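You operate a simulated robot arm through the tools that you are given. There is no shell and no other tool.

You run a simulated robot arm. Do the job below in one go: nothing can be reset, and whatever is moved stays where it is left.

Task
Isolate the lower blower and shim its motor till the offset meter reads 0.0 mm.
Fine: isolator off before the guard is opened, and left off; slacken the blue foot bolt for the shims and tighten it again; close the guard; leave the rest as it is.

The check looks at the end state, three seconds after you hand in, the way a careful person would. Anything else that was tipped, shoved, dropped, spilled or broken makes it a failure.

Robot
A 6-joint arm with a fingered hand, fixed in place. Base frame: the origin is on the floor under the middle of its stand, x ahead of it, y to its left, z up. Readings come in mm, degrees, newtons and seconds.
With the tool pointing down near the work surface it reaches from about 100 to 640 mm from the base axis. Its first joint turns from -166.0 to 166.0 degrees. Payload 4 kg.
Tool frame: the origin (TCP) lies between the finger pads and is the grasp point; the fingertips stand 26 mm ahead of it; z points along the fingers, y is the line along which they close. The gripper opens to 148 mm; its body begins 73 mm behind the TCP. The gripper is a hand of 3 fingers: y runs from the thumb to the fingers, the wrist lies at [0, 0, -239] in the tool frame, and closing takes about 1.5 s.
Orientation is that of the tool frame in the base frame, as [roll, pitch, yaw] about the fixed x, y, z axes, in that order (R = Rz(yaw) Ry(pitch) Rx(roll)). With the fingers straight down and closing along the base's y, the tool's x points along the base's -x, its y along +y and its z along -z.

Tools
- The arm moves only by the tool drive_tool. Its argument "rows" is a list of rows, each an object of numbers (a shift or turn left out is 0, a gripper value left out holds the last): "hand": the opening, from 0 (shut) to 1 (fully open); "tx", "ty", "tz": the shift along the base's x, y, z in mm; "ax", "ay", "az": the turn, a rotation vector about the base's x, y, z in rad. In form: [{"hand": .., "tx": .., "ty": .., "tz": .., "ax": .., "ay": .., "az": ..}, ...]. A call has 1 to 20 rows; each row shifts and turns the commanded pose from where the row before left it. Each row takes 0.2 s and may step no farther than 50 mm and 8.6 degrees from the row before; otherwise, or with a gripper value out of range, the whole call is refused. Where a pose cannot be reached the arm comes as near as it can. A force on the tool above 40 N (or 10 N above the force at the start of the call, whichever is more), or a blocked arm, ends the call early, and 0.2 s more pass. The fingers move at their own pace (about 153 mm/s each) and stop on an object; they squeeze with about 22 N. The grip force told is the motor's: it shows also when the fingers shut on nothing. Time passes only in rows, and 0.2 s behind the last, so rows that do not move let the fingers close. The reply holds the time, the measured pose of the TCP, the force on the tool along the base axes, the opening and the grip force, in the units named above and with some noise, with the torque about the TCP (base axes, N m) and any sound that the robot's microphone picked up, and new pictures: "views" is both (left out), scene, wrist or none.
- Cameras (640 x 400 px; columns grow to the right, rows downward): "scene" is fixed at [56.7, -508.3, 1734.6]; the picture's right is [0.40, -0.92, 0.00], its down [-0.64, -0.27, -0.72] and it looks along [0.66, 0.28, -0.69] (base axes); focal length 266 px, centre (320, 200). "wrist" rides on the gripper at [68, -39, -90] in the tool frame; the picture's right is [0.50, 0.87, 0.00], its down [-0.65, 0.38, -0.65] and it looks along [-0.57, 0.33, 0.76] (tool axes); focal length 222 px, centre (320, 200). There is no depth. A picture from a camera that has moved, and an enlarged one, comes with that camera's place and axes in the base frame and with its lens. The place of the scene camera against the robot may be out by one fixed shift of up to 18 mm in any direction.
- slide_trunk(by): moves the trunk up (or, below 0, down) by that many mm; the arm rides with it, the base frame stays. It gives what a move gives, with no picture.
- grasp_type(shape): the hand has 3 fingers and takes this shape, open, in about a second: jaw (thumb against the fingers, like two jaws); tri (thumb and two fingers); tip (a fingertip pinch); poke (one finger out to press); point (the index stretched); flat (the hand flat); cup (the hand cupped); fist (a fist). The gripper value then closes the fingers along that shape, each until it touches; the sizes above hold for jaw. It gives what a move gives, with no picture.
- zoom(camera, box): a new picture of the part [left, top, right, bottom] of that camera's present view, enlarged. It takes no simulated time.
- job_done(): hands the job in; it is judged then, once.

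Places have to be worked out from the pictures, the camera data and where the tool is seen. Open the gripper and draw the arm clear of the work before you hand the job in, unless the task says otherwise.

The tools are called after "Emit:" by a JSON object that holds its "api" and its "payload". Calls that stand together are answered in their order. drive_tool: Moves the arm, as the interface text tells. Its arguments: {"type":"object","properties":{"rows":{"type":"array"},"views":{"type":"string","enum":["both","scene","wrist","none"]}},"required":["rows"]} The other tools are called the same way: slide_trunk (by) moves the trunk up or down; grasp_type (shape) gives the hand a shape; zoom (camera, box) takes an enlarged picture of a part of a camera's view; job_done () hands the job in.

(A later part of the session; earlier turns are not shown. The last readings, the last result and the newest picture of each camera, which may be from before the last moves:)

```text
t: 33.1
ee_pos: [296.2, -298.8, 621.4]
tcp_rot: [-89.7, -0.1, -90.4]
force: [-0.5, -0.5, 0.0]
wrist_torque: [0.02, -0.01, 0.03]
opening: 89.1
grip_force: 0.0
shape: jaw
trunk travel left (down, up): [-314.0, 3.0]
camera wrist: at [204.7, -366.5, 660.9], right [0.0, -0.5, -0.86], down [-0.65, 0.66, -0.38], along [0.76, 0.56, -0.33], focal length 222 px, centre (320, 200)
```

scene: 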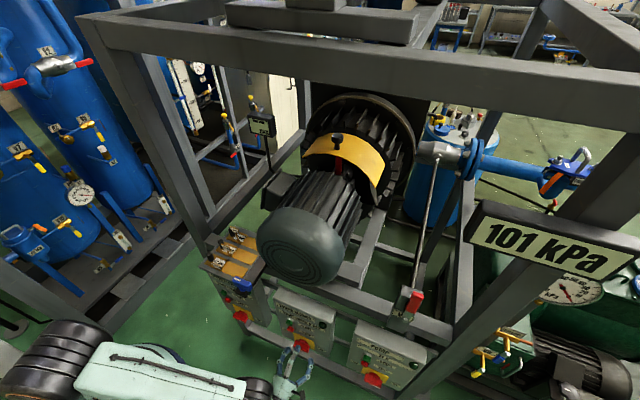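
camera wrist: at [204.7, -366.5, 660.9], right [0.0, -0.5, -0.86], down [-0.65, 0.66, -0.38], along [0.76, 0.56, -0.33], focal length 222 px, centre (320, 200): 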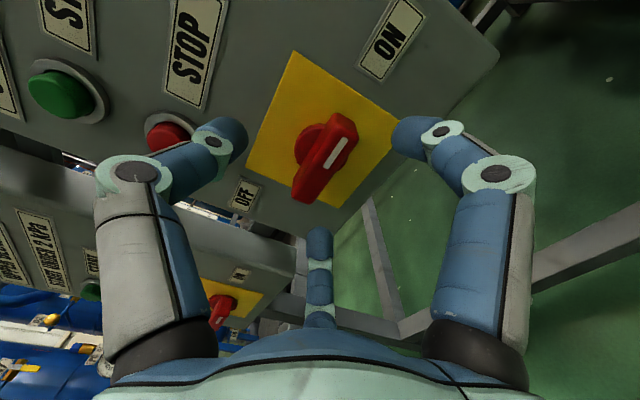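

The bar is right ahead of the grasp point. I advance the last 22 mm and close gently around it.

Emit:
{"api": "drive_tool", "payload": {"rows": [{"tx": 11}, {"tx": 11}, {}], "views": "wrist"}}

Emit:
{"api": "drive_tool", "payload": {"rows": [{"hand": 0.3}, {"hand": 0.15}, {"hand": 0.05}, {"hand": 0.0}, {"hand": 0.0}, {"hand": 0.0}], "views": "wrist"}}

```text
t: 33.9
ee_pos: [318.5, -299.4, 621.6]
tcp_rot: [-89.9, -0.2, -90.3]
force: [-0.7, -1.0, 1.2]
wrist_torque: [0.01, 0.02, 0.01]
opening: 89.1
grip_force: 0.1
shape: jaw
trunk travel left (down, up): [-314.0, 3.0]
camera wrist: at [226.5, -366.2, 661.0], right [0.0, -0.5, -0.86], down [-0.65, 0.66, -0.38], along [0.76, 0.56, -0.33], focal length 222 px, centre (320, 200)
```

wrist: 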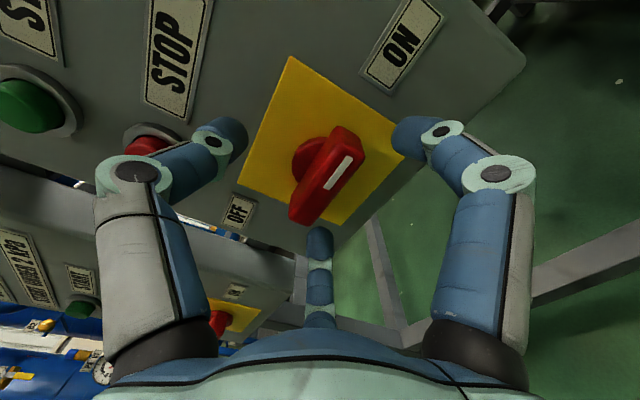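

```text
t: 35.3
ee_pos: [318.4, -298.0, 620.6]
tcp_rot: [-89.8, -0.1, -90.4]
force: [6.2, 1.7, -12.6]
wrist_torque: [-0.02, 0.16, 0.06]
opening: 12.3
grip_force: 21.8
shape: jaw
trunk travel left (down, up): [-314.0, 3.0]
camera wrist: at [227.0, -366.2, 660.5], right [0.0, -0.5, -0.86], down [-0.65, 0.66, -0.38], along [0.76, 0.56, -0.33], focal length 222 px, centre (320, 200)
```

wrist: 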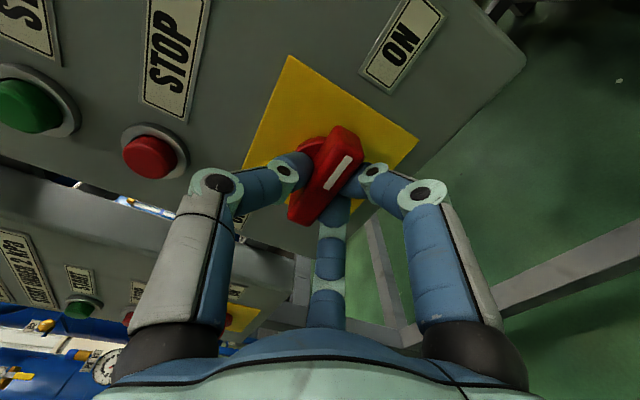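

The bar is held (opening 12 mm, grip 22 N). I start twisting counter-clockwise (negative about x) a little and check.

Emit:
{"api": "drive_tool", "payload": {"rows": [{"tz": -1.0}, {"ax": -0.1}, {"ax": -0.1}, {"ax": -0.1}], "views": "wrist"}}

```text
t: 36.3
ee_pos: [319.4, -300.2, 621.0]
tcp_rot: [-89.7, -17.4, -90.4]
force: [6.8, -2.7, -8.0]
wrist_torque: [0.07, 0.03, -0.02]
opening: 11.6
grip_force: 21.8
shape: jaw
trunk travel left (down, up): [-314.0, 3.0]
camera wrist: at [226.8, -351.6, 678.0], right [0.0, -0.74, -0.68], down [-0.65, 0.51, -0.56], along [0.76, 0.44, -0.48], focal length 222 px, centre (320, 200)
```

wrist: 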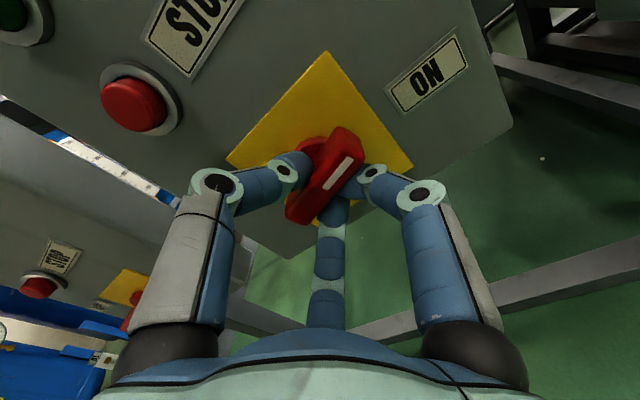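

The bar turns with the hand, with little torque. I continue the twist.

Emit:
{"api": "drive_tool", "payload": {"rows": [{"ax": -0.13}, {"ax": -0.13}, {"ax": -0.13}, {"ax": -0.13}, {"ax": -0.13}, {"ax": -0.13}], "views": "wrist"}}

```text
t: 37.7
ee_pos: [318.4, -300.5, 620.6]
tcp_rot: [-89.2, -62.2, -90.6]
force: [5.3, -3.5, -5.1]
wrist_torque: [0.09, 0.03, 0.03]
opening: 11.8
grip_force: 21.7
shape: jaw
trunk travel left (down, up): [-314.0, 3.0]
camera wrist: at [226.9, -296.5, 698.3], right [0.0, -1.0, 0.04], down [-0.65, -0.03, -0.76], along [0.76, -0.02, -0.65], focal length 222 px, centre (320, 200)
```

wrist: 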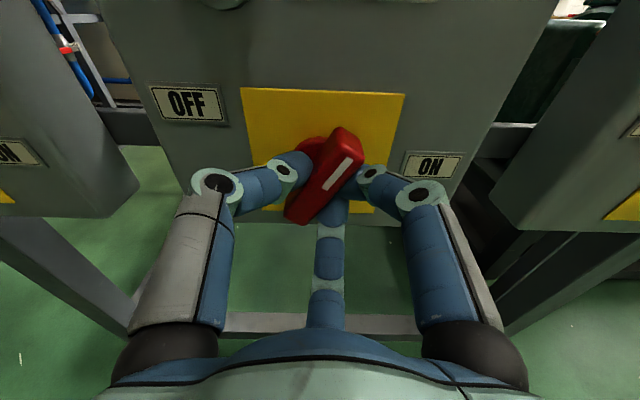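

It has turned about 62° freely. I continue in the same direction.

Emit:
{"api": "drive_tool", "payload": {"rows": [{"ax": -0.12}, {"ax": -0.12}, {"ax": -0.12}, {"ax": -0.12}], "views": "wrist"}}

```text
t: 38.7
ee_pos: [318.6, -298.8, 620.6]
tcp_rot: [-48.0, -89.5, -132.0]
force: [2.4, -4.8, -2.7]
wrist_torque: [0.07, 0.05, 0.05]
opening: 11.8
grip_force: 21.7
shape: jaw
trunk travel left (down, up): [-314.0, 3.0]
camera wrist: at [227.0, -261.1, 688.3], right [0.0, -0.87, 0.49], down [-0.65, -0.38, -0.66], along [0.76, -0.32, -0.56], focal length 222 px, centre (320, 200)
```

wrist: 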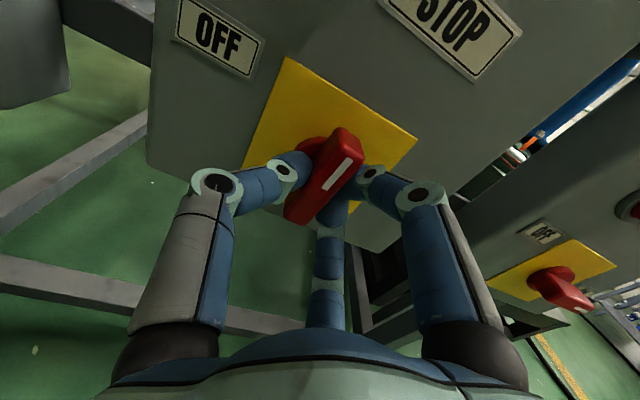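

At 90° with no stop felt, the pointer is straight up and OFF is still further on. I keep turning and watch the torque.

Emit:
{"api": "drive_tool", "payload": {"rows": [{"ax": -0.12}, {"ax": -0.12}, {"ax": -0.12}, {"ax": -0.12}], "views": "none"}}

Emit:
{"api": "drive_tool", "payload": {"rows": [{"ax": -0.12}, {"ax": -0.12}, {"ax": -0.1}], "views": "wrist"}}

```text
t: 39.7
ee_pos: [317.4, -299.7, 621.8]
tcp_rot: [89.2, -62.7, 91.1]
force: [-0.5, -0.5, 17.7]
wrist_torque: [0.52, -0.24, 0.18]
opening: 11.4
grip_force: 21.8
shape: jaw
trunk travel left (down, up): [-314.0, 3.0]
```

```text
t: 40.6
ee_pos: [317.0, -296.0, 623.4]
tcp_rot: [89.2, -43.5, 91.3]
force: [-5.0, 12.2, 25.8]
wrist_torque: [0.4, -0.53, 0.21]
opening: 11.5
grip_force: 21.9
shape: jaw
trunk travel left (down, up): [-314.0, 3.0]
stopped in row 3: the force on the tool passed its limit at 41 N (the readings are from after the stop); the commanded pose is now the measured one
camera wrist: at [224.9, -221.4, 641.0], right [-0.01, -0.23, 0.97], down [-0.64, -0.74, -0.18], along [0.77, -0.63, -0.15], focal length 222 px, centre (320, 200)
```

wrist: 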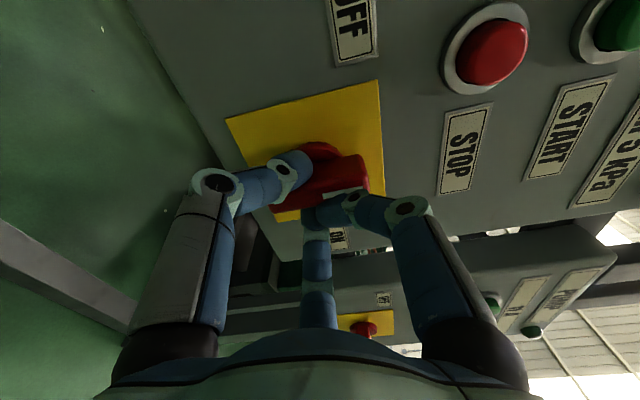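

The torque rose after ~100° and the bar has slipped in the fingers: the knob has met its stop. I open the hand and back off to see where the pointer stands.

Emit:
{"api": "drive_tool", "payload": {"rows": [{"hand": 0.3}, {"hand": 0.6}, {"hand": 0.6}, {"tx": -15, "hand": 0.6}, {"tx": -25}, {"tx": -25}], "views": "wrist"}}

Emit:
{"api": "zoom", "payload": {"camera": "wrist", "box": [200, 20, 440, 200]}}

```text
t: 42.0
ee_pos: [251.9, -298.9, 622.2]
tcp_rot: [89.6, -43.4, 90.9]
force: [-0.1, -0.8, -0.2]
wrist_torque: [0.03, -0.01, 0.04]
opening: 88.4
grip_force: 0.0
shape: jaw
trunk travel left (down, up): [-314.0, 3.0]
camera wrist: at [161.1, -222.8, 639.8], right [0.0, -0.23, 0.97], down [-0.65, -0.74, -0.18], along [0.76, -0.63, -0.15], focal length 222 px, centre (320, 200)
```

wrist: 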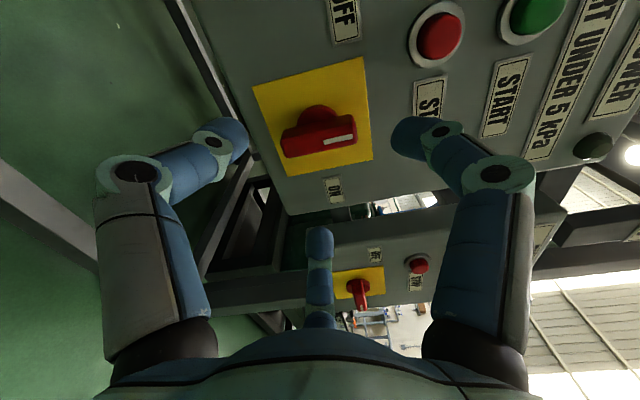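

```text
2.22 times, centred on (320, 110) of wrist
camera zoom: at [161.1, -222.8, 639.8], right [0.0, -0.23, 0.97], down [-0.65, -0.74, -0.18], along [0.76, -0.63, -0.15], focal length 494 px, centre (320, 400)
```

zoom: 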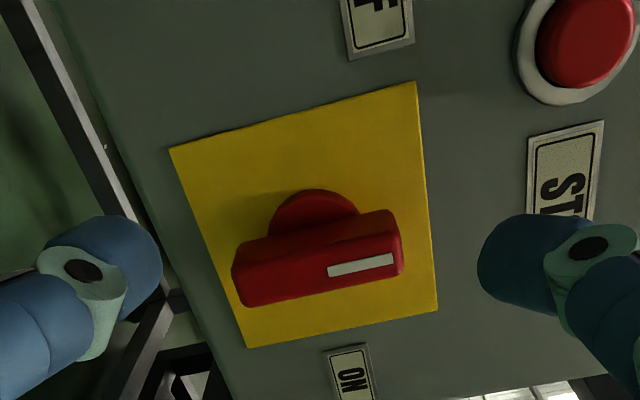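

The pointer now stands straight up, a quarter turn from ON – that is the knob's stop, so the lower blower is isolated. I check the meter and the panel lamps from the scene camera.

Emit:
{"api": "zoom", "payload": {"camera": "scene", "box": [240, 100, 290, 150]}}

Emit:
{"api": "zoom", "payload": {"camera": "scene", "box": [215, 280, 405, 395]}}

Emit:
{"api": "zoom", "payload": {"camera": "scene", "box": [290, 120, 410, 220]}}

```text
8.00 times, centred on (265, 125) of scene
camera zoom: at [56.7, -508.3, 1734.6], right [0.4, -0.92, 0.0], down [-0.64, -0.27, -0.72], along [0.66, 0.28, -0.69], focal length 2129 px, centre (760, 800)
```

zoom: 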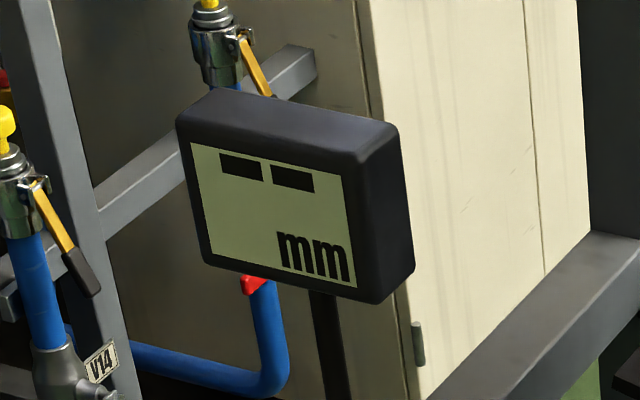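

```text
3.37 times, centred on (310, 338) of scene
camera zoom: at [56.7, -508.3, 1734.6], right [0.4, -0.92, 0.0], down [-0.64, -0.27, -0.72], along [0.66, 0.28, -0.69], focal length 896 px, centre (354, -263)
```

zoom: 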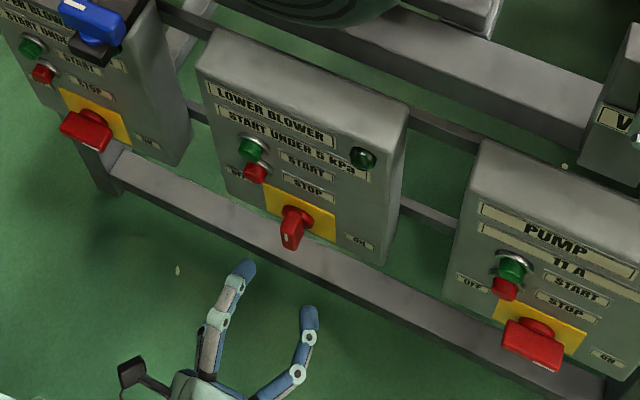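

```text
4.00 times, centred on (350, 170) of scene
camera zoom: at [56.7, -508.3, 1734.6], right [0.4, -0.92, 0.0], down [-0.64, -0.27, -0.72], along [0.66, 0.28, -0.69], focal length 1064 px, centre (200, 320)
```

zoom: 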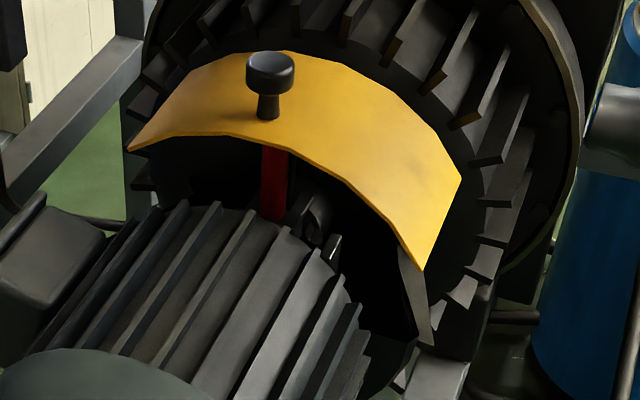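

Isolator off, other two knobs still at ON, meter still "--". Next is the guard: I back out, shift a little to -y so the arm has room, and rise in front of the rig.

Emit:
{"api": "drive_tool", "payload": {"rows": [{"tx": -30}, {"tx": -5, "ty": -40, "tz": 20}, {"ty": -40, "tz": 25}, {"ty": -20, "tz": 45}, {"tz": 50}, {"tz": 50}, {"tz": 50}], "views": "none"}}

Emit:
{"api": "drive_tool", "payload": {"rows": [{"tz": 50}, {"tz": 50}, {"tz": 50}, {"tz": 50}], "views": "both"}}

```text
t: 43.6
ee_pos: [218.0, -398.5, 861.8]
tcp_rot: [89.7, -43.5, 90.8]
force: [0.1, -0.7, -0.3]
wrist_torque: [0.0, 0.06, -0.01]
opening: 88.2
grip_force: 0.1
shape: jaw
trunk travel left (down, up): [-314.0, 3.0]
```

```text
t: 44.6
ee_pos: [217.9, -396.5, 1062.1]
tcp_rot: [89.7, -43.4, 90.8]
force: [-0.3, -0.4, -0.1]
wrist_torque: [-0.01, -0.02, -0.01]
opening: 88.1
grip_force: 0.0
shape: jaw
trunk travel left (down, up): [-314.0, 3.0]
camera wrist: at [126.7, -321.8, 1080.5], right [0.0, -0.23, 0.97], down [-0.65, -0.74, -0.18], along [0.76, -0.63, -0.15], focal length 222 px, centre (320, 200)
```

scene: 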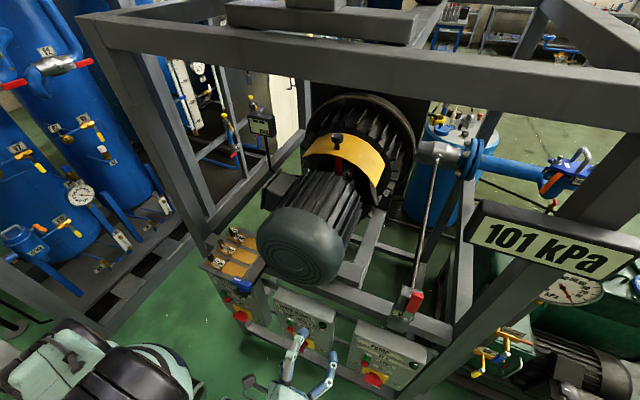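
wrist: 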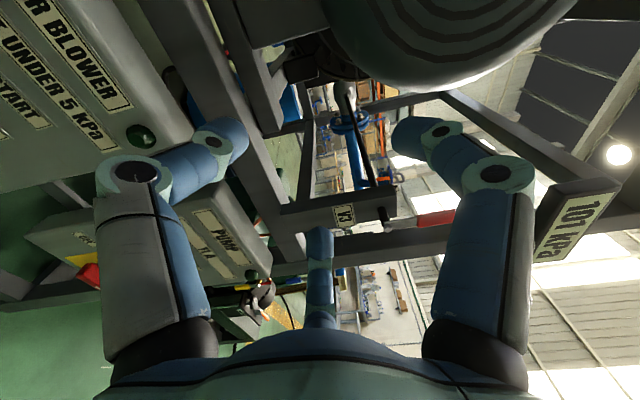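

Still moving freely. I keep rising to about z≈1420, rolling the hand so its camera ends up above the fingers looking forward and down.

Emit:
{"api": "drive_tool", "payload": {"rows": [{"tz": 50}, {"tz": 50}, {"tz": 50}, {"tz": 50}, {"tz": 50}, {"tz": 50}, {"tz": 50, "ax": 0.1}, {"ax": 0.14}, {"ax": 0.14}, {"ax": 0.14}], "views": "none"}}

Emit:
{"api": "drive_tool", "payload": {"rows": [{"ax": 0.14}, {"ax": 0.14}, {"ax": 0.14}, {"ax": 0.14}, {"ax": 0.14}, {"ax": 0.124}], "views": "both"}}

```text
t: 46.9
ee_pos: [217.1, -398.4, 1411.8]
tcp_rot: [88.2, -73.3, 92.0]
force: [0.3, -0.4, -0.6]
wrist_torque: [0.0, 0.0, 0.02]
opening: 88.6
grip_force: 0.0
shape: jaw
trunk travel left (down, up): [-314.0, 3.0]
```

```text
t: 48.2
ee_pos: [218.5, -399.3, 1411.7]
tcp_rot: [-88.6, -59.4, -91.1]
force: [-0.7, -0.4, 0.2]
wrist_torque: [-0.02, -0.01, -0.02]
opening: 88.4
grip_force: 0.0
shape: jaw
trunk travel left (down, up): [-314.0, 3.0]
camera wrist: at [126.1, -398.2, 1488.9], right [0.0, -1.0, -0.01], down [-0.65, 0.01, -0.76], along [0.76, 0.01, -0.65], focal length 222 px, centre (320, 200)
```

scene: 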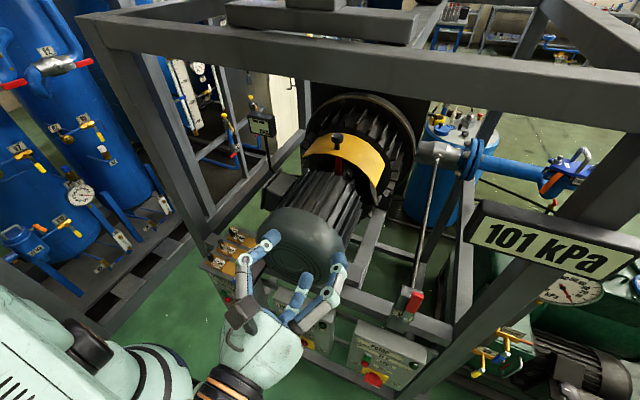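
wrist: 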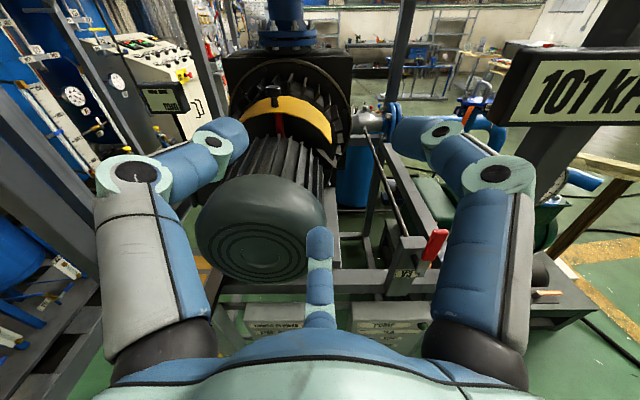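

A clear upright view of motor, guard and rig. I zoom on the guard and its knob.

Emit:
{"api": "zoom", "payload": {"camera": "wrist", "box": [200, 50, 380, 180]}}

Emit:
{"api": "zoom", "payload": {"camera": "wrist", "box": [120, 60, 260, 160]}}

```text
3.08 times, centred on (290, 115) of wrist
camera zoom: at [126.1, -398.2, 1488.9], right [0.0, -1.0, -0.01], down [-0.65, 0.01, -0.76], along [0.76, 0.01, -0.65], focal length 684 px, centre (412, 462)
```

zoom: 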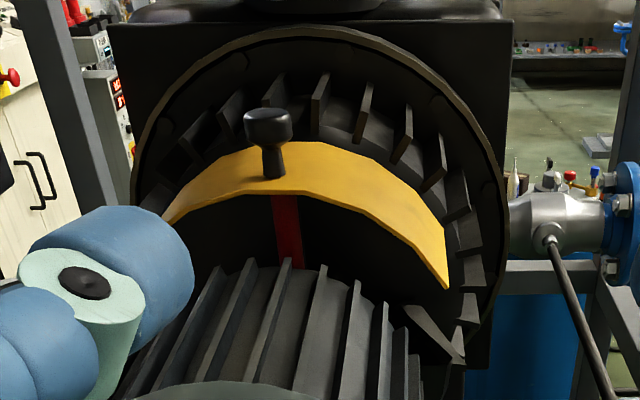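

```text
4.00 times, centred on (190, 110) of wrist
camera zoom: at [126.1, -398.2, 1488.9], right [0.0, -1.0, -0.01], down [-0.65, 0.01, -0.76], along [0.76, 0.01, -0.65], focal length 888 px, centre (840, 560)
```

zoom: 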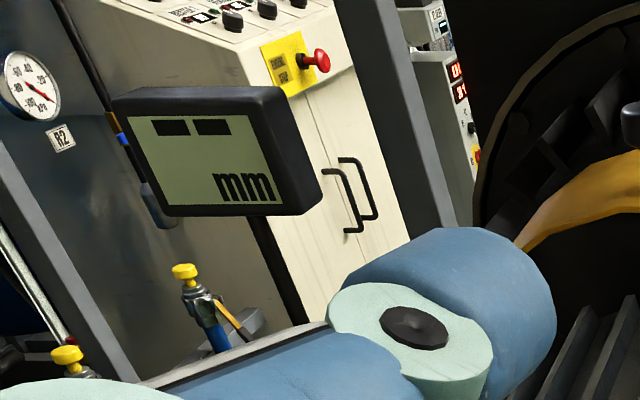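

I triangulate the knob at roughly x≈680-740, y≈-290, z≈1290; for accuracy I take a second view from further forward, passing above the motor (top ≈1300).

Emit:
{"api": "drive_tool", "payload": {"rows": [{"tx": 20, "ty": 35}, {"tx": 25, "ty": 35}, {"tx": 30, "ty": 30}, {"tx": 30}, {"tx": 30}], "views": "both"}}

Emit:
{"api": "zoom", "payload": {"camera": "wrist", "box": [220, 40, 420, 180]}}

```text
t: 49.5
ee_pos: [353.5, -296.6, 1411.0]
tcp_rot: [-88.8, -59.5, -91.2]
force: [0.0, -0.9, -0.7]
wrist_torque: [-0.01, -0.01, 0.01]
opening: 88.4
grip_force: 0.0
shape: jaw
trunk travel left (down, up): [-314.0, 3.0]
camera wrist: at [261.6, -297.1, 1488.9], right [0.0, -1.0, -0.01], down [-0.65, 0.01, -0.76], along [0.76, 0.0, -0.65], focal length 222 px, centre (320, 200)
```

scene: 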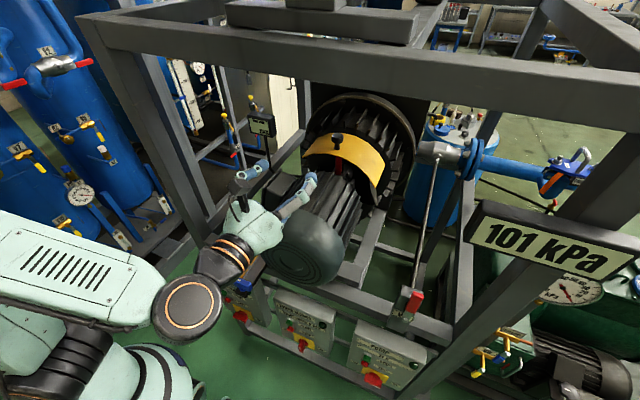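
wrist: 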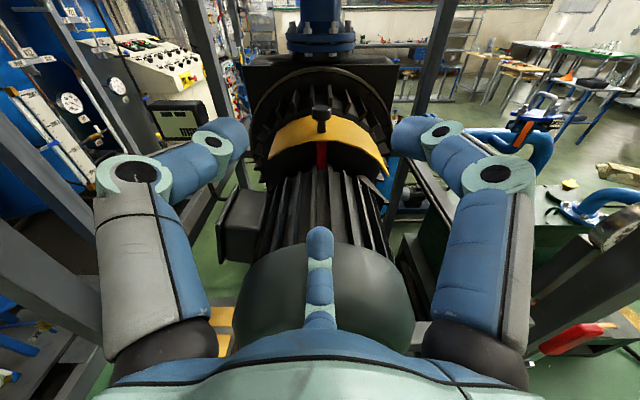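

```text
2.86 times, centred on (320, 110) of wrist
camera zoom: at [261.6, -297.1, 1488.9], right [0.0, -1.0, -0.01], down [-0.65, 0.01, -0.76], along [0.76, 0.0, -0.65], focal length 635 px, centre (320, 457)
```

zoom: 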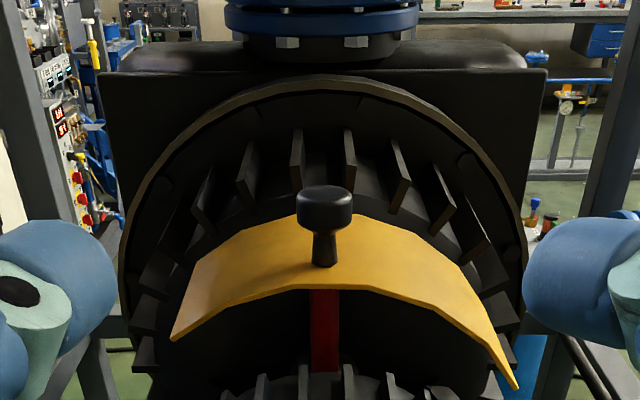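

Knob base comes out near (640,-297,1320). I look closer at the right end of the guard, where a bracket suggests a hinge.

Emit:
{"api": "zoom", "payload": {"camera": "wrist", "box": [330, 100, 410, 220]}}

Emit:
{"api": "zoom", "payload": {"camera": "scene", "box": [350, 150, 410, 220]}}

Emit:
{"api": "zoom", "payload": {"camera": "scene", "box": [295, 125, 345, 175]}}

```text
3.33 times, centred on (370, 160) of wrist
camera zoom: at [261.6, -297.1, 1488.9], right [0.0, -1.0, -0.01], down [-0.65, 0.01, -0.76], along [0.76, 0.0, -0.65], focal length 740 px, centre (153, 333)
```

zoom: 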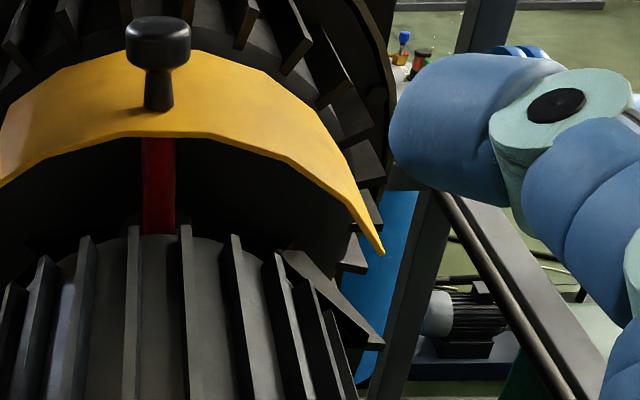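

```text
5.71 times, centred on (380, 185) of scene
camera zoom: at [56.7, -508.3, 1734.6], right [0.4, -0.92, 0.0], down [-0.64, -0.27, -0.72], along [0.66, 0.28, -0.69], focal length 1520 px, centre (-23, 286)
```

zoom: 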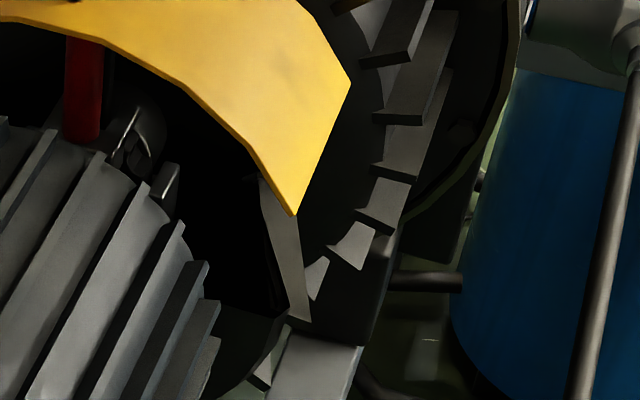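

```text
8.00 times, centred on (320, 150) of scene
camera zoom: at [56.7, -508.3, 1734.6], right [0.4, -0.92, 0.0], down [-0.64, -0.27, -0.72], along [0.66, 0.28, -0.69], focal length 2129 px, centre (320, 600)
```

zoom: 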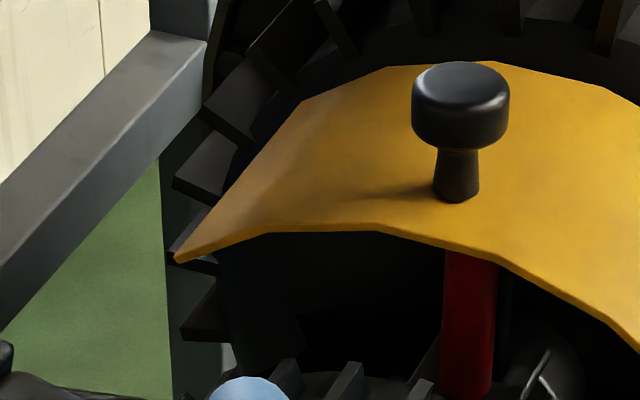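

The bracket at the guard's right end looks like a hinge post (axis along x), so the guard should swing up and over to the right when its knob is pushed that way. I try the one-finger "poke" shape here in free space to see how the finger stands.

Emit:
{"api": "grasp_type", "payload": {"shape": "poke"}}

Emit:
{"api": "drive_tool", "payload": {"rows": [{}], "views": "both"}}

Emit:
{"api": "zoom", "payload": {"camera": "scene", "box": [200, 140, 360, 260]}}

```text
t: 50.4
ee_pos: [352.1, -296.7, 1410.2]
tcp_rot: [-88.8, -59.6, -91.1]
force: [-0.3, 0.0, 0.7]
wrist_torque: [-0.01, -0.01, 0.0]
opening: 0.0
grip_force: 0.1
shape: poke
trunk travel left (down, up): [-314.0, 3.0]
```

```text
t: 50.8
ee_pos: [352.2, -296.9, 1411.1]
tcp_rot: [-88.9, -59.5, -91.0]
force: [0.2, 0.8, 0.2]
wrist_torque: [-0.05, 0.02, 0.02]
opening: 0.0
grip_force: 0.1
shape: poke
trunk travel left (down, up): [-314.0, 3.0]
camera wrist: at [260.8, -297.5, 1488.9], right [0.0, -1.0, -0.01], down [-0.65, 0.01, -0.76], along [0.76, 0.0, -0.65], focal length 222 px, centre (320, 200)
```

scene: 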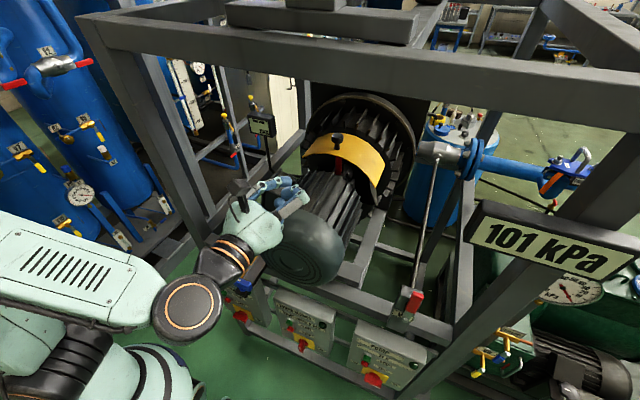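
wrist: 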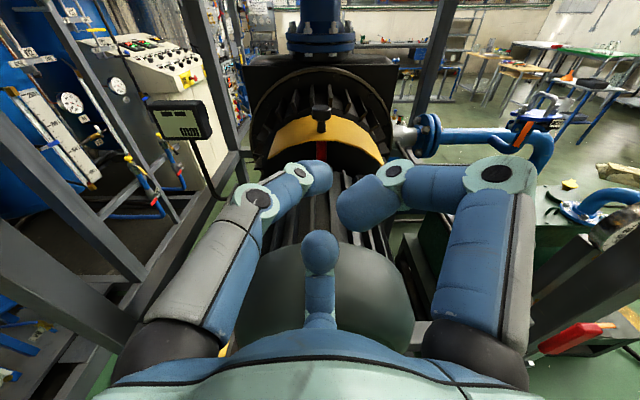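

```text
3.33 times, centred on (280, 200) of scene
camera zoom: at [56.7, -508.3, 1734.6], right [0.4, -0.92, 0.0], down [-0.64, -0.27, -0.72], along [0.66, 0.28, -0.69], focal length 887 px, centre (453, 200)
```

zoom: 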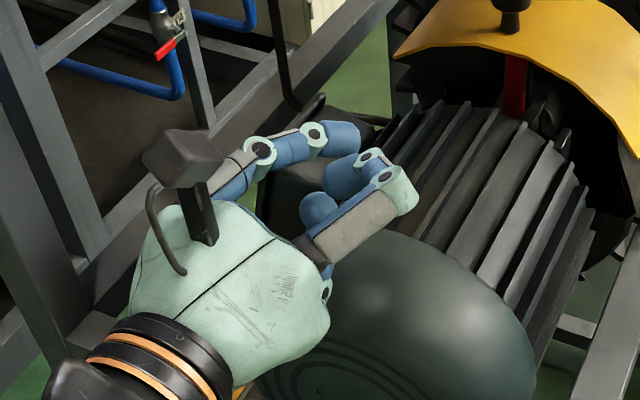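

In "poke" the thumb tip reaches to the tool axis ahead of the other curled fingers – good for nudging the guard's knob. To keep the forearm well below the front top beam (underside ≈1600) I first back out and lower the trunk by 150.

Emit:
{"api": "drive_tool", "payload": {"rows": [{"tx": -45}, {"tx": -45}, {"tx": -40}], "views": "none"}}

Emit:
{"api": "slide_trunk", "payload": {"by": -150}}

Emit:
{"api": "drive_tool", "payload": {"rows": [{"tz": 40}, {"tz": 40}, {"tz": 40}, {"tz": 30}, {"ay": 0.131}, {"ay": 0.131}, {"ay": 0.131}, {"ay": 0.131}], "views": "both"}}

```text
t: 51.5
ee_pos: [221.4, -297.8, 1409.9]
tcp_rot: [-88.8, -59.5, -91.1]
force: [-0.9, -0.1, 0.8]
wrist_torque: [0.02, 0.0, 0.02]
opening: 0.5
grip_force: 0.0
shape: poke
trunk travel left (down, up): [-314.0, 3.0]
```

```text
t: 53.3
ee_pos: [222.9, -297.3, 1260.8]
tcp_rot: [-88.7, -59.7, -91.2]
force: [-0.5, -0.6, -0.5]
wrist_torque: [-0.01, -0.01, -0.01]
opening: 0.0
grip_force: 0.1
shape: poke
trunk travel left (down, up): [-164.0, 153.0]
```

```text
t: 55.1
ee_pos: [223.5, -298.6, 1411.1]
tcp_rot: [-138.2, -48.7, -50.1]
force: [-0.1, 0.2, -0.7]
wrist_torque: [0.02, 0.04, -0.03]
opening: 0.0
grip_force: 0.1
shape: poke
trunk travel left (down, up): [-164.0, 153.0]
camera wrist: at [182.1, -298.2, 1524.3], right [0.0, -1.0, -0.01], down [-0.94, 0.01, -0.34], along [0.34, 0.0, -0.94], focal length 222 px, centre (320, 200)
```

scene: 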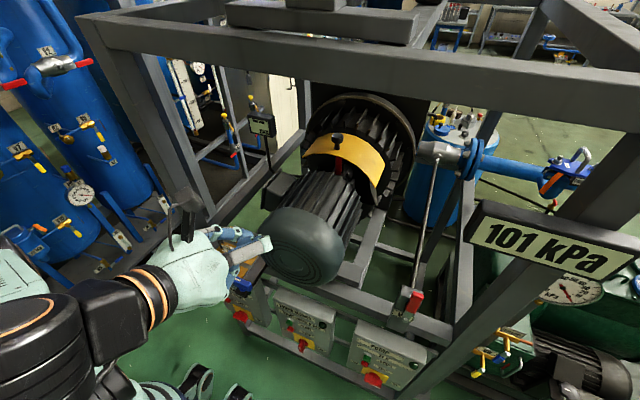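
wrist: 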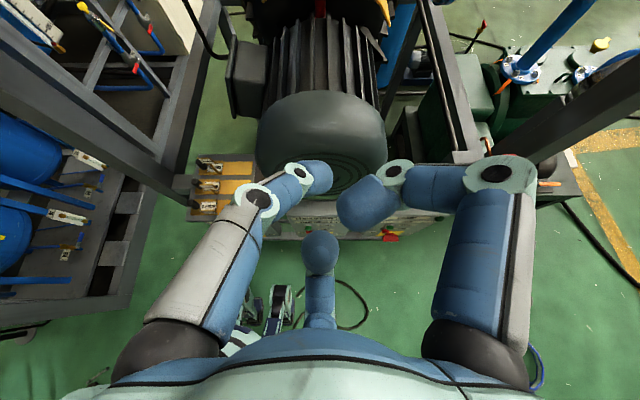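

Tool now points 30° below horizontal. I move forward above the motor at z≈1400, a little to the left (+y) of the guard knob.

Emit:
{"api": "drive_tool", "payload": {"rows": [{"tx": 45, "ty": 6}, {"tx": 45, "ty": 6}, {"tx": 45, "ty": 6}, {"tx": 45, "ty": 6}, {"tx": 45, "ty": 6}, {"tx": 45, "ty": 6}, {"tx": 40, "ty": 6}], "views": "both"}}

Emit:
{"api": "zoom", "payload": {"camera": "wrist", "box": [200, 20, 460, 220]}}

```text
t: 56.7
ee_pos: [534.7, -254.8, 1410.7]
tcp_rot: [-138.0, -48.7, -50.1]
force: [-0.3, 0.2, -0.2]
wrist_torque: [0.0, 0.0, 0.0]
opening: 0.0
grip_force: 0.1
shape: poke
trunk travel left (down, up): [-164.0, 153.0]
camera wrist: at [494.5, -255.4, 1523.9], right [-0.01, -1.0, -0.01], down [-0.94, 0.01, -0.34], along [0.34, 0.0, -0.94], focal length 222 px, centre (320, 200)
```

scene: 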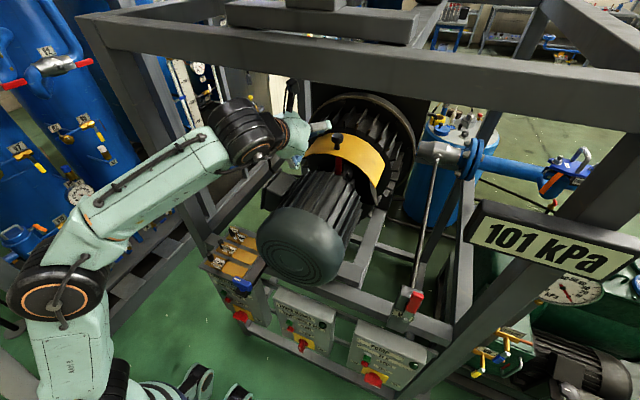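
wrist: 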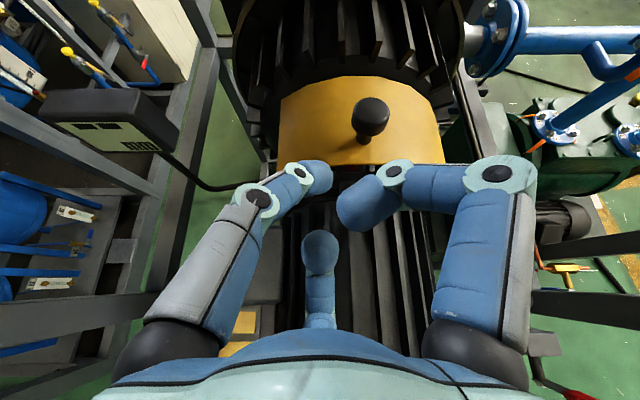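

```text
2.00 times, centred on (330, 120) of wrist
camera zoom: at [494.5, -255.4, 1523.9], right [-0.01, -1.0, -0.01], down [-0.94, 0.01, -0.34], along [0.34, 0.0, -0.94], focal length 444 px, centre (300, 360)
```

zoom: 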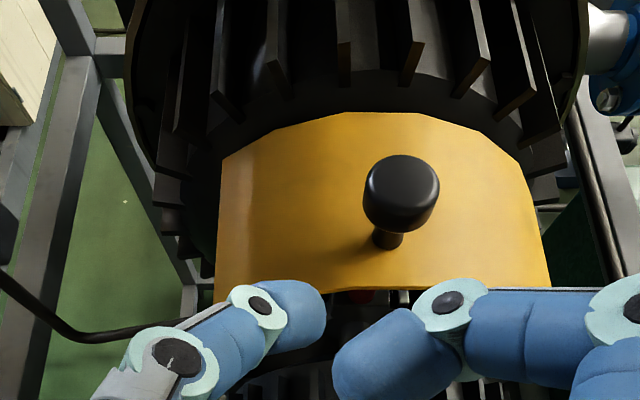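

From this near-overhead view the guard knob stands at (633,-301), its cap bottom at z≈1349 and top ≈1365, cap radius 17, on a guard top of z≈1322. I roll the hand 30° so the thumb comes in level from the left, and move up beside the knob.

Emit:
{"api": "drive_tool", "payload": {"rows": [{"ax": -0.1134, "az": 0.0655, "tx": 10}, {"ax": -0.1134, "az": 0.0655, "tx": 10}, {"ax": -0.1134, "az": 0.0655, "tx": 10}, {"ax": -0.1134, "az": 0.0655, "tx": 10}, {"tx": 20, "tz": -10}, {"tx": 15, "tz": -15}, {"tz": -15}], "views": "both"}}

Emit:
{"api": "zoom", "payload": {"camera": "wrist", "box": [220, 80, 460, 260]}}

```text
t: 58.3
ee_pos: [608.9, -255.9, 1371.1]
tcp_rot: [-179.1, -60.6, -0.9]
force: [0.5, 0.9, 0.6]
wrist_torque: [0.03, 0.03, -0.01]
opening: 0.0
grip_force: 0.1
shape: poke
trunk travel left (down, up): [-164.0, 153.0]
camera wrist: at [562.1, -217.4, 1475.6], right [0.25, -0.87, 0.43], down [-0.89, -0.38, -0.25], along [0.38, -0.32, -0.87], focal length 222 px, centre (320, 200)
```

scene: 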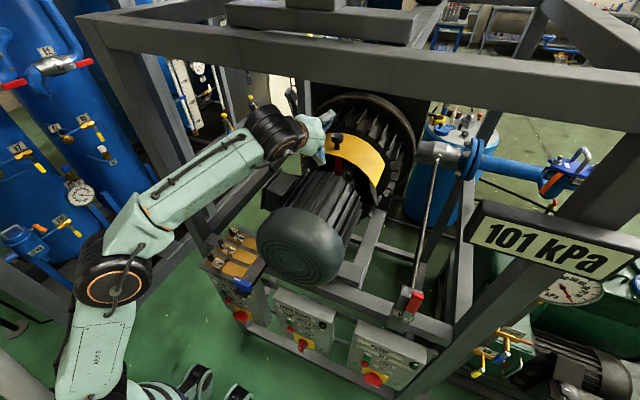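
wrist: 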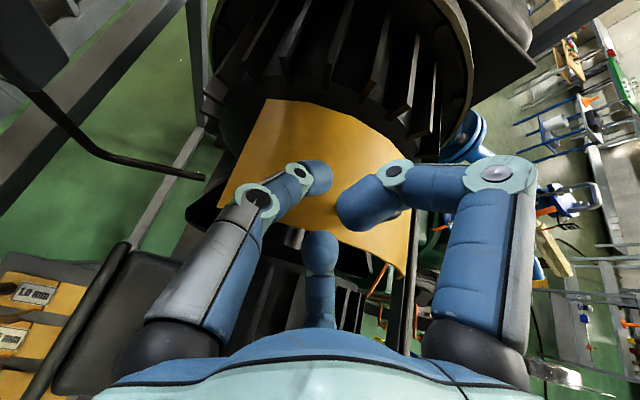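

```text
2.22 times, centred on (340, 170) of wrist
camera zoom: at [562.1, -217.4, 1475.6], right [0.25, -0.87, 0.43], down [-0.89, -0.38, -0.25], along [0.38, -0.32, -0.87], focal length 494 px, centre (276, 267)
```

zoom: 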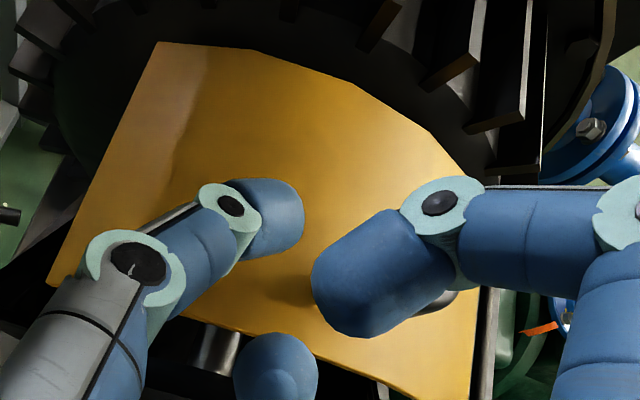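

The curled fingers would foul the knob in this shape, so a three-finger grip on the knob cap is better. I back away up and left, and switch back to "jaw".

Emit:
{"api": "drive_tool", "payload": {"rows": [{"tx": -20, "tz": 20}, {"tx": -30, "tz": 25}, {"tx": -20, "tz": 10}], "views": "none"}}

Emit:
{"api": "grasp_type", "payload": {"shape": "jaw"}}

Emit:
{"api": "drive_tool", "payload": {"rows": [{"hand": 0.27, "ax": -0.1134, "az": 0.0655, "ty": -12}, {"ax": -0.1134, "az": 0.0655, "ty": -12}, {"ax": -0.1134, "az": 0.0655, "ty": -12}, {"ax": -0.1134, "az": 0.0655, "ty": -10}, {"tx": 5, "tz": -13}], "views": "both"}}

```text
t: 59.1
ee_pos: [537.3, -256.3, 1427.0]
tcp_rot: [-179.1, -60.6, -0.8]
force: [-0.2, 0.2, -1.2]
wrist_torque: [0.0, -0.01, 0.02]
opening: 0.0
grip_force: 0.1
shape: poke
trunk travel left (down, up): [-164.0, 153.0]
```

```text
t: 60.0
ee_pos: [539.0, -256.3, 1426.1]
tcp_rot: [-179.0, -60.5, -0.9]
force: [0.1, -0.4, 0.0]
wrist_torque: [0.01, 0.0, 0.0]
opening: 148.0
grip_force: 0.1
shape: jaw
trunk travel left (down, up): [-164.0, 153.0]
```

```text
t: 61.2
ee_pos: [542.4, -301.1, 1414.0]
tcp_rot: [139.2, -49.2, 49.3]
force: [-0.1, -0.2, 0.5]
wrist_torque: [-0.03, -0.01, 0.04]
opening: 40.2
grip_force: 0.0
shape: jaw
trunk travel left (down, up): [-164.0, 153.0]
camera wrist: at [482.8, -234.2, 1493.5], right [0.43, -0.5, 0.75], down [-0.75, -0.66, -0.01], along [0.5, -0.56, -0.66], focal length 222 px, centre (320, 200)
```

scene: 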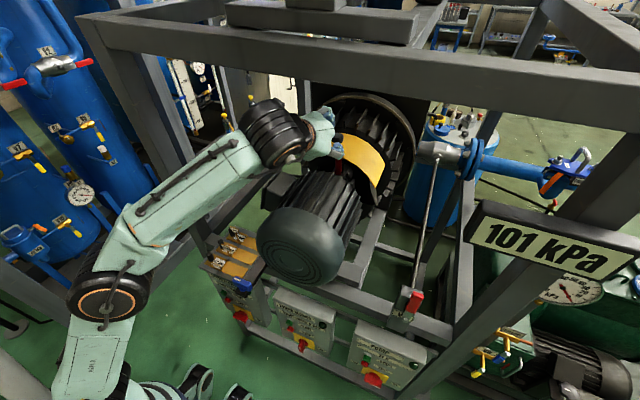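
wrist: 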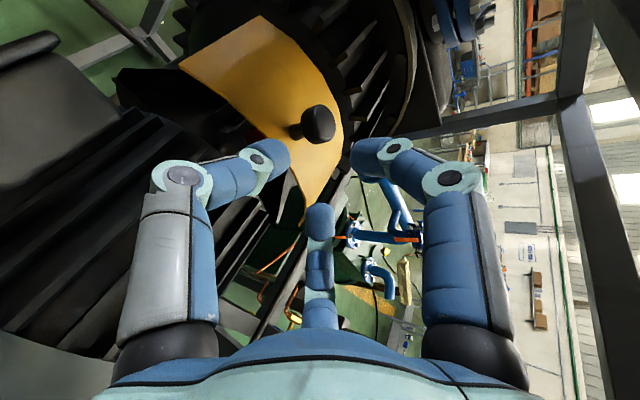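

The knob cap is dead ahead between thumb and fingers. I advance along the tool axis toward it.

Emit:
{"api": "drive_tool", "payload": {"rows": [{"tx": 17, "tz": -10}, {"tx": 17, "tz": -10}, {"tx": 17, "tz": -10}], "views": "wrist"}}

Emit:
{"api": "zoom", "payload": {"camera": "wrist", "box": [200, 80, 440, 260]}}

```text
t: 62.0
ee_pos: [594.3, -302.3, 1381.0]
tcp_rot: [139.4, -49.2, 49.1]
force: [-0.3, -0.6, -0.2]
wrist_torque: [0.03, 0.03, -0.01]
opening: 40.4
grip_force: 0.1
shape: jaw
trunk travel left (down, up): [-164.0, 153.0]
camera wrist: at [534.3, -235.5, 1461.5], right [0.43, -0.51, 0.75], down [-0.75, -0.66, -0.01], along [0.5, -0.56, -0.66], focal length 222 px, centre (320, 200)
```

wrist: 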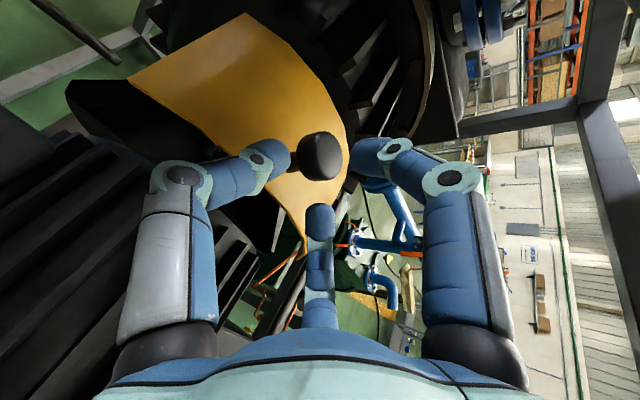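

```text
2.22 times, centred on (320, 170) of wrist
camera zoom: at [534.3, -235.5, 1461.5], right [0.43, -0.51, 0.75], down [-0.75, -0.66, -0.01], along [0.5, -0.56, -0.66], focal length 494 px, centre (320, 267)
```

zoom: 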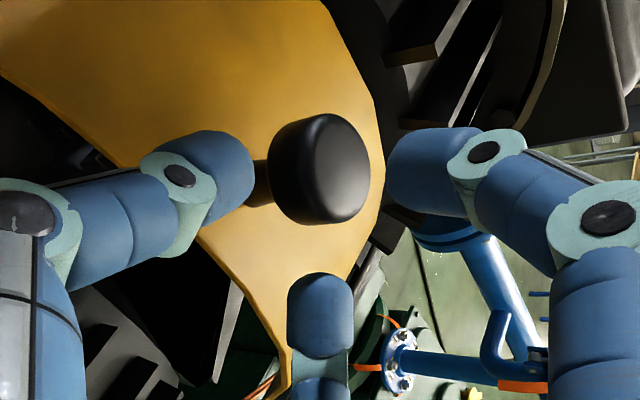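

Alignment is good: thumb below-left under the cap, one finger above. I advance the last 33 mm and then close on the cap.

Emit:
{"api": "drive_tool", "payload": {"rows": [{"tx": 12, "tz": -6}, {"tx": 12, "tz": -6}, {"tx": 8, "tz": -4}], "views": "wrist"}}

Emit:
{"api": "zoom", "payload": {"camera": "wrist", "box": [200, 80, 440, 260]}}

```text
t: 62.8
ee_pos: [626.6, -302.4, 1367.3]
tcp_rot: [139.3, -49.2, 49.3]
force: [-0.2, -0.9, 0.2]
wrist_torque: [-0.01, 0.01, 0.0]
opening: 40.2
grip_force: 0.1
shape: jaw
trunk travel left (down, up): [-164.0, 153.0]
camera wrist: at [566.2, -235.5, 1446.5], right [0.43, -0.51, 0.75], down [-0.75, -0.66, -0.01], along [0.5, -0.56, -0.66], focal length 222 px, centre (320, 200)
```

wrist: 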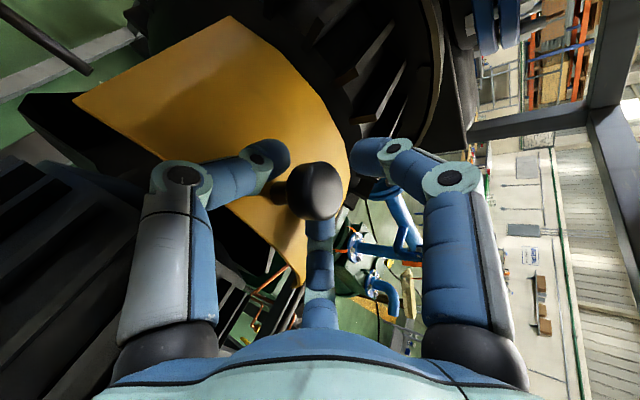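

```text
2.22 times, centred on (320, 170) of wrist
camera zoom: at [566.2, -235.5, 1446.5], right [0.43, -0.51, 0.75], down [-0.75, -0.66, -0.01], along [0.5, -0.56, -0.66], focal length 494 px, centre (320, 267)
```

zoom: 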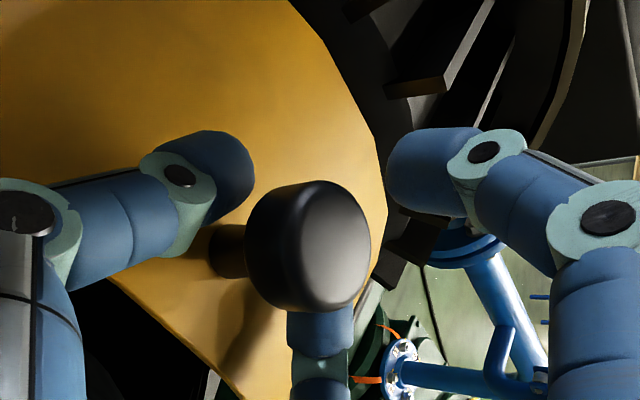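

The cap sits right at the grasp point. I close the hand on it.

Emit:
{"api": "drive_tool", "payload": {"rows": [{"ty": 3, "hand": 0.2}, {"hand": 0.1}, {"hand": 0.0}, {"hand": 0.0}, {"hand": 0.0}], "views": "wrist"}}

Emit:
{"api": "zoom", "payload": {"camera": "wrist", "box": [200, 80, 440, 260]}}

```text
t: 64.0
ee_pos: [628.4, -299.2, 1364.5]
tcp_rot: [139.8, -49.0, 48.8]
force: [-0.8, 4.5, -23.3]
wrist_torque: [-0.15, -0.02, 0.1]
opening: 11.4
grip_force: 21.9
shape: jaw
trunk travel left (down, up): [-164.0, 153.0]
camera wrist: at [568.5, -232.5, 1444.5], right [0.43, -0.51, 0.74], down [-0.75, -0.66, -0.01], along [0.49, -0.56, -0.67], focal length 222 px, centre (320, 200)
```

wrist: 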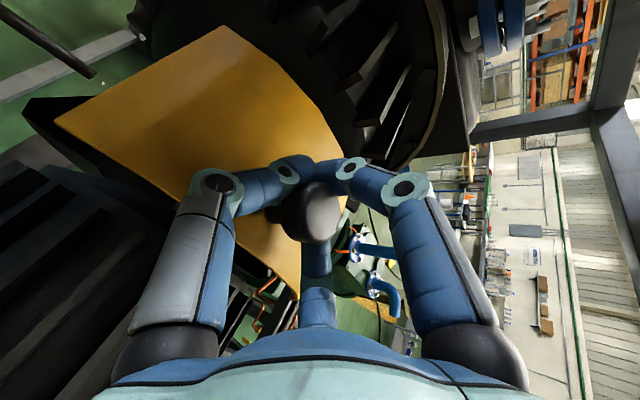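

```text
2.22 times, centred on (320, 170) of wrist
camera zoom: at [568.5, -232.5, 1444.5], right [0.43, -0.51, 0.74], down [-0.75, -0.66, -0.01], along [0.49, -0.56, -0.67], focal length 494 px, centre (320, 267)
```

zoom: 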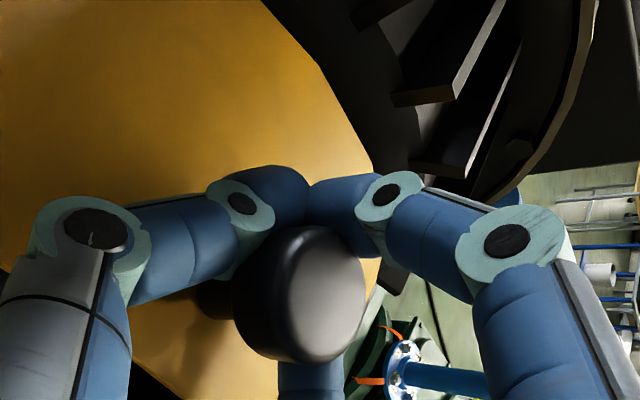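

The fingers have closed just behind the cap, and the guard seems to have shifted slightly. I check the guard from the scene camera before pulling.

Emit:
{"api": "drive_tool", "payload": {"rows": [{}], "views": "scene"}}

Emit:
{"api": "zoom", "payload": {"camera": "scene", "box": [270, 90, 430, 210]}}

```text
t: 64.4
ee_pos: [628.5, -300.7, 1365.1]
tcp_rot: [139.6, -49.2, 48.9]
force: [-1.6, 5.7, -27.1]
wrist_torque: [-0.12, 0.0, 0.09]
opening: 10.8
grip_force: 21.5
shape: jaw
trunk travel left (down, up): [-164.0, 153.0]
```

scene: 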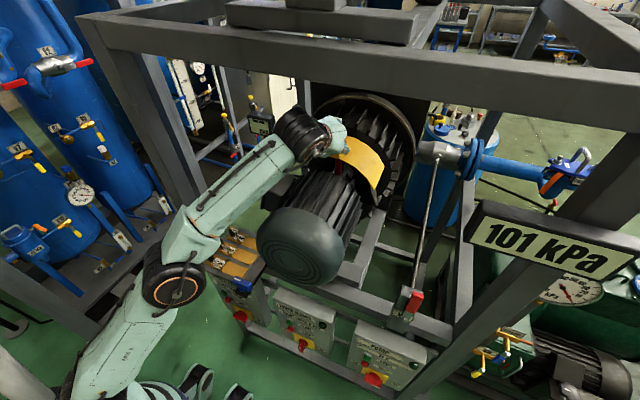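

```text
3.33 times, centred on (350, 150) of scene
camera zoom: at [56.7, -508.3, 1734.6], right [0.4, -0.92, 0.0], down [-0.64, -0.27, -0.72], along [0.66, 0.28, -0.69], focal length 887 px, centre (220, 367)
```

zoom: 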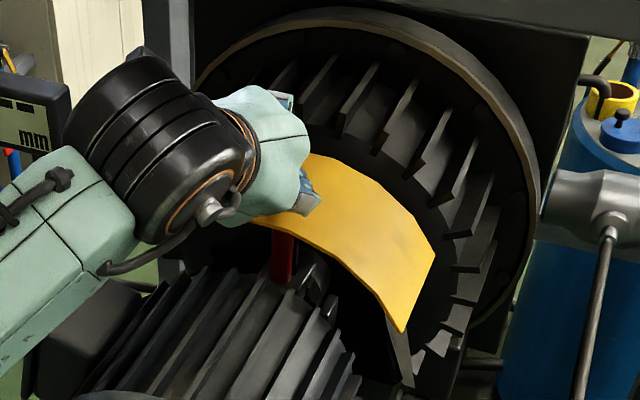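

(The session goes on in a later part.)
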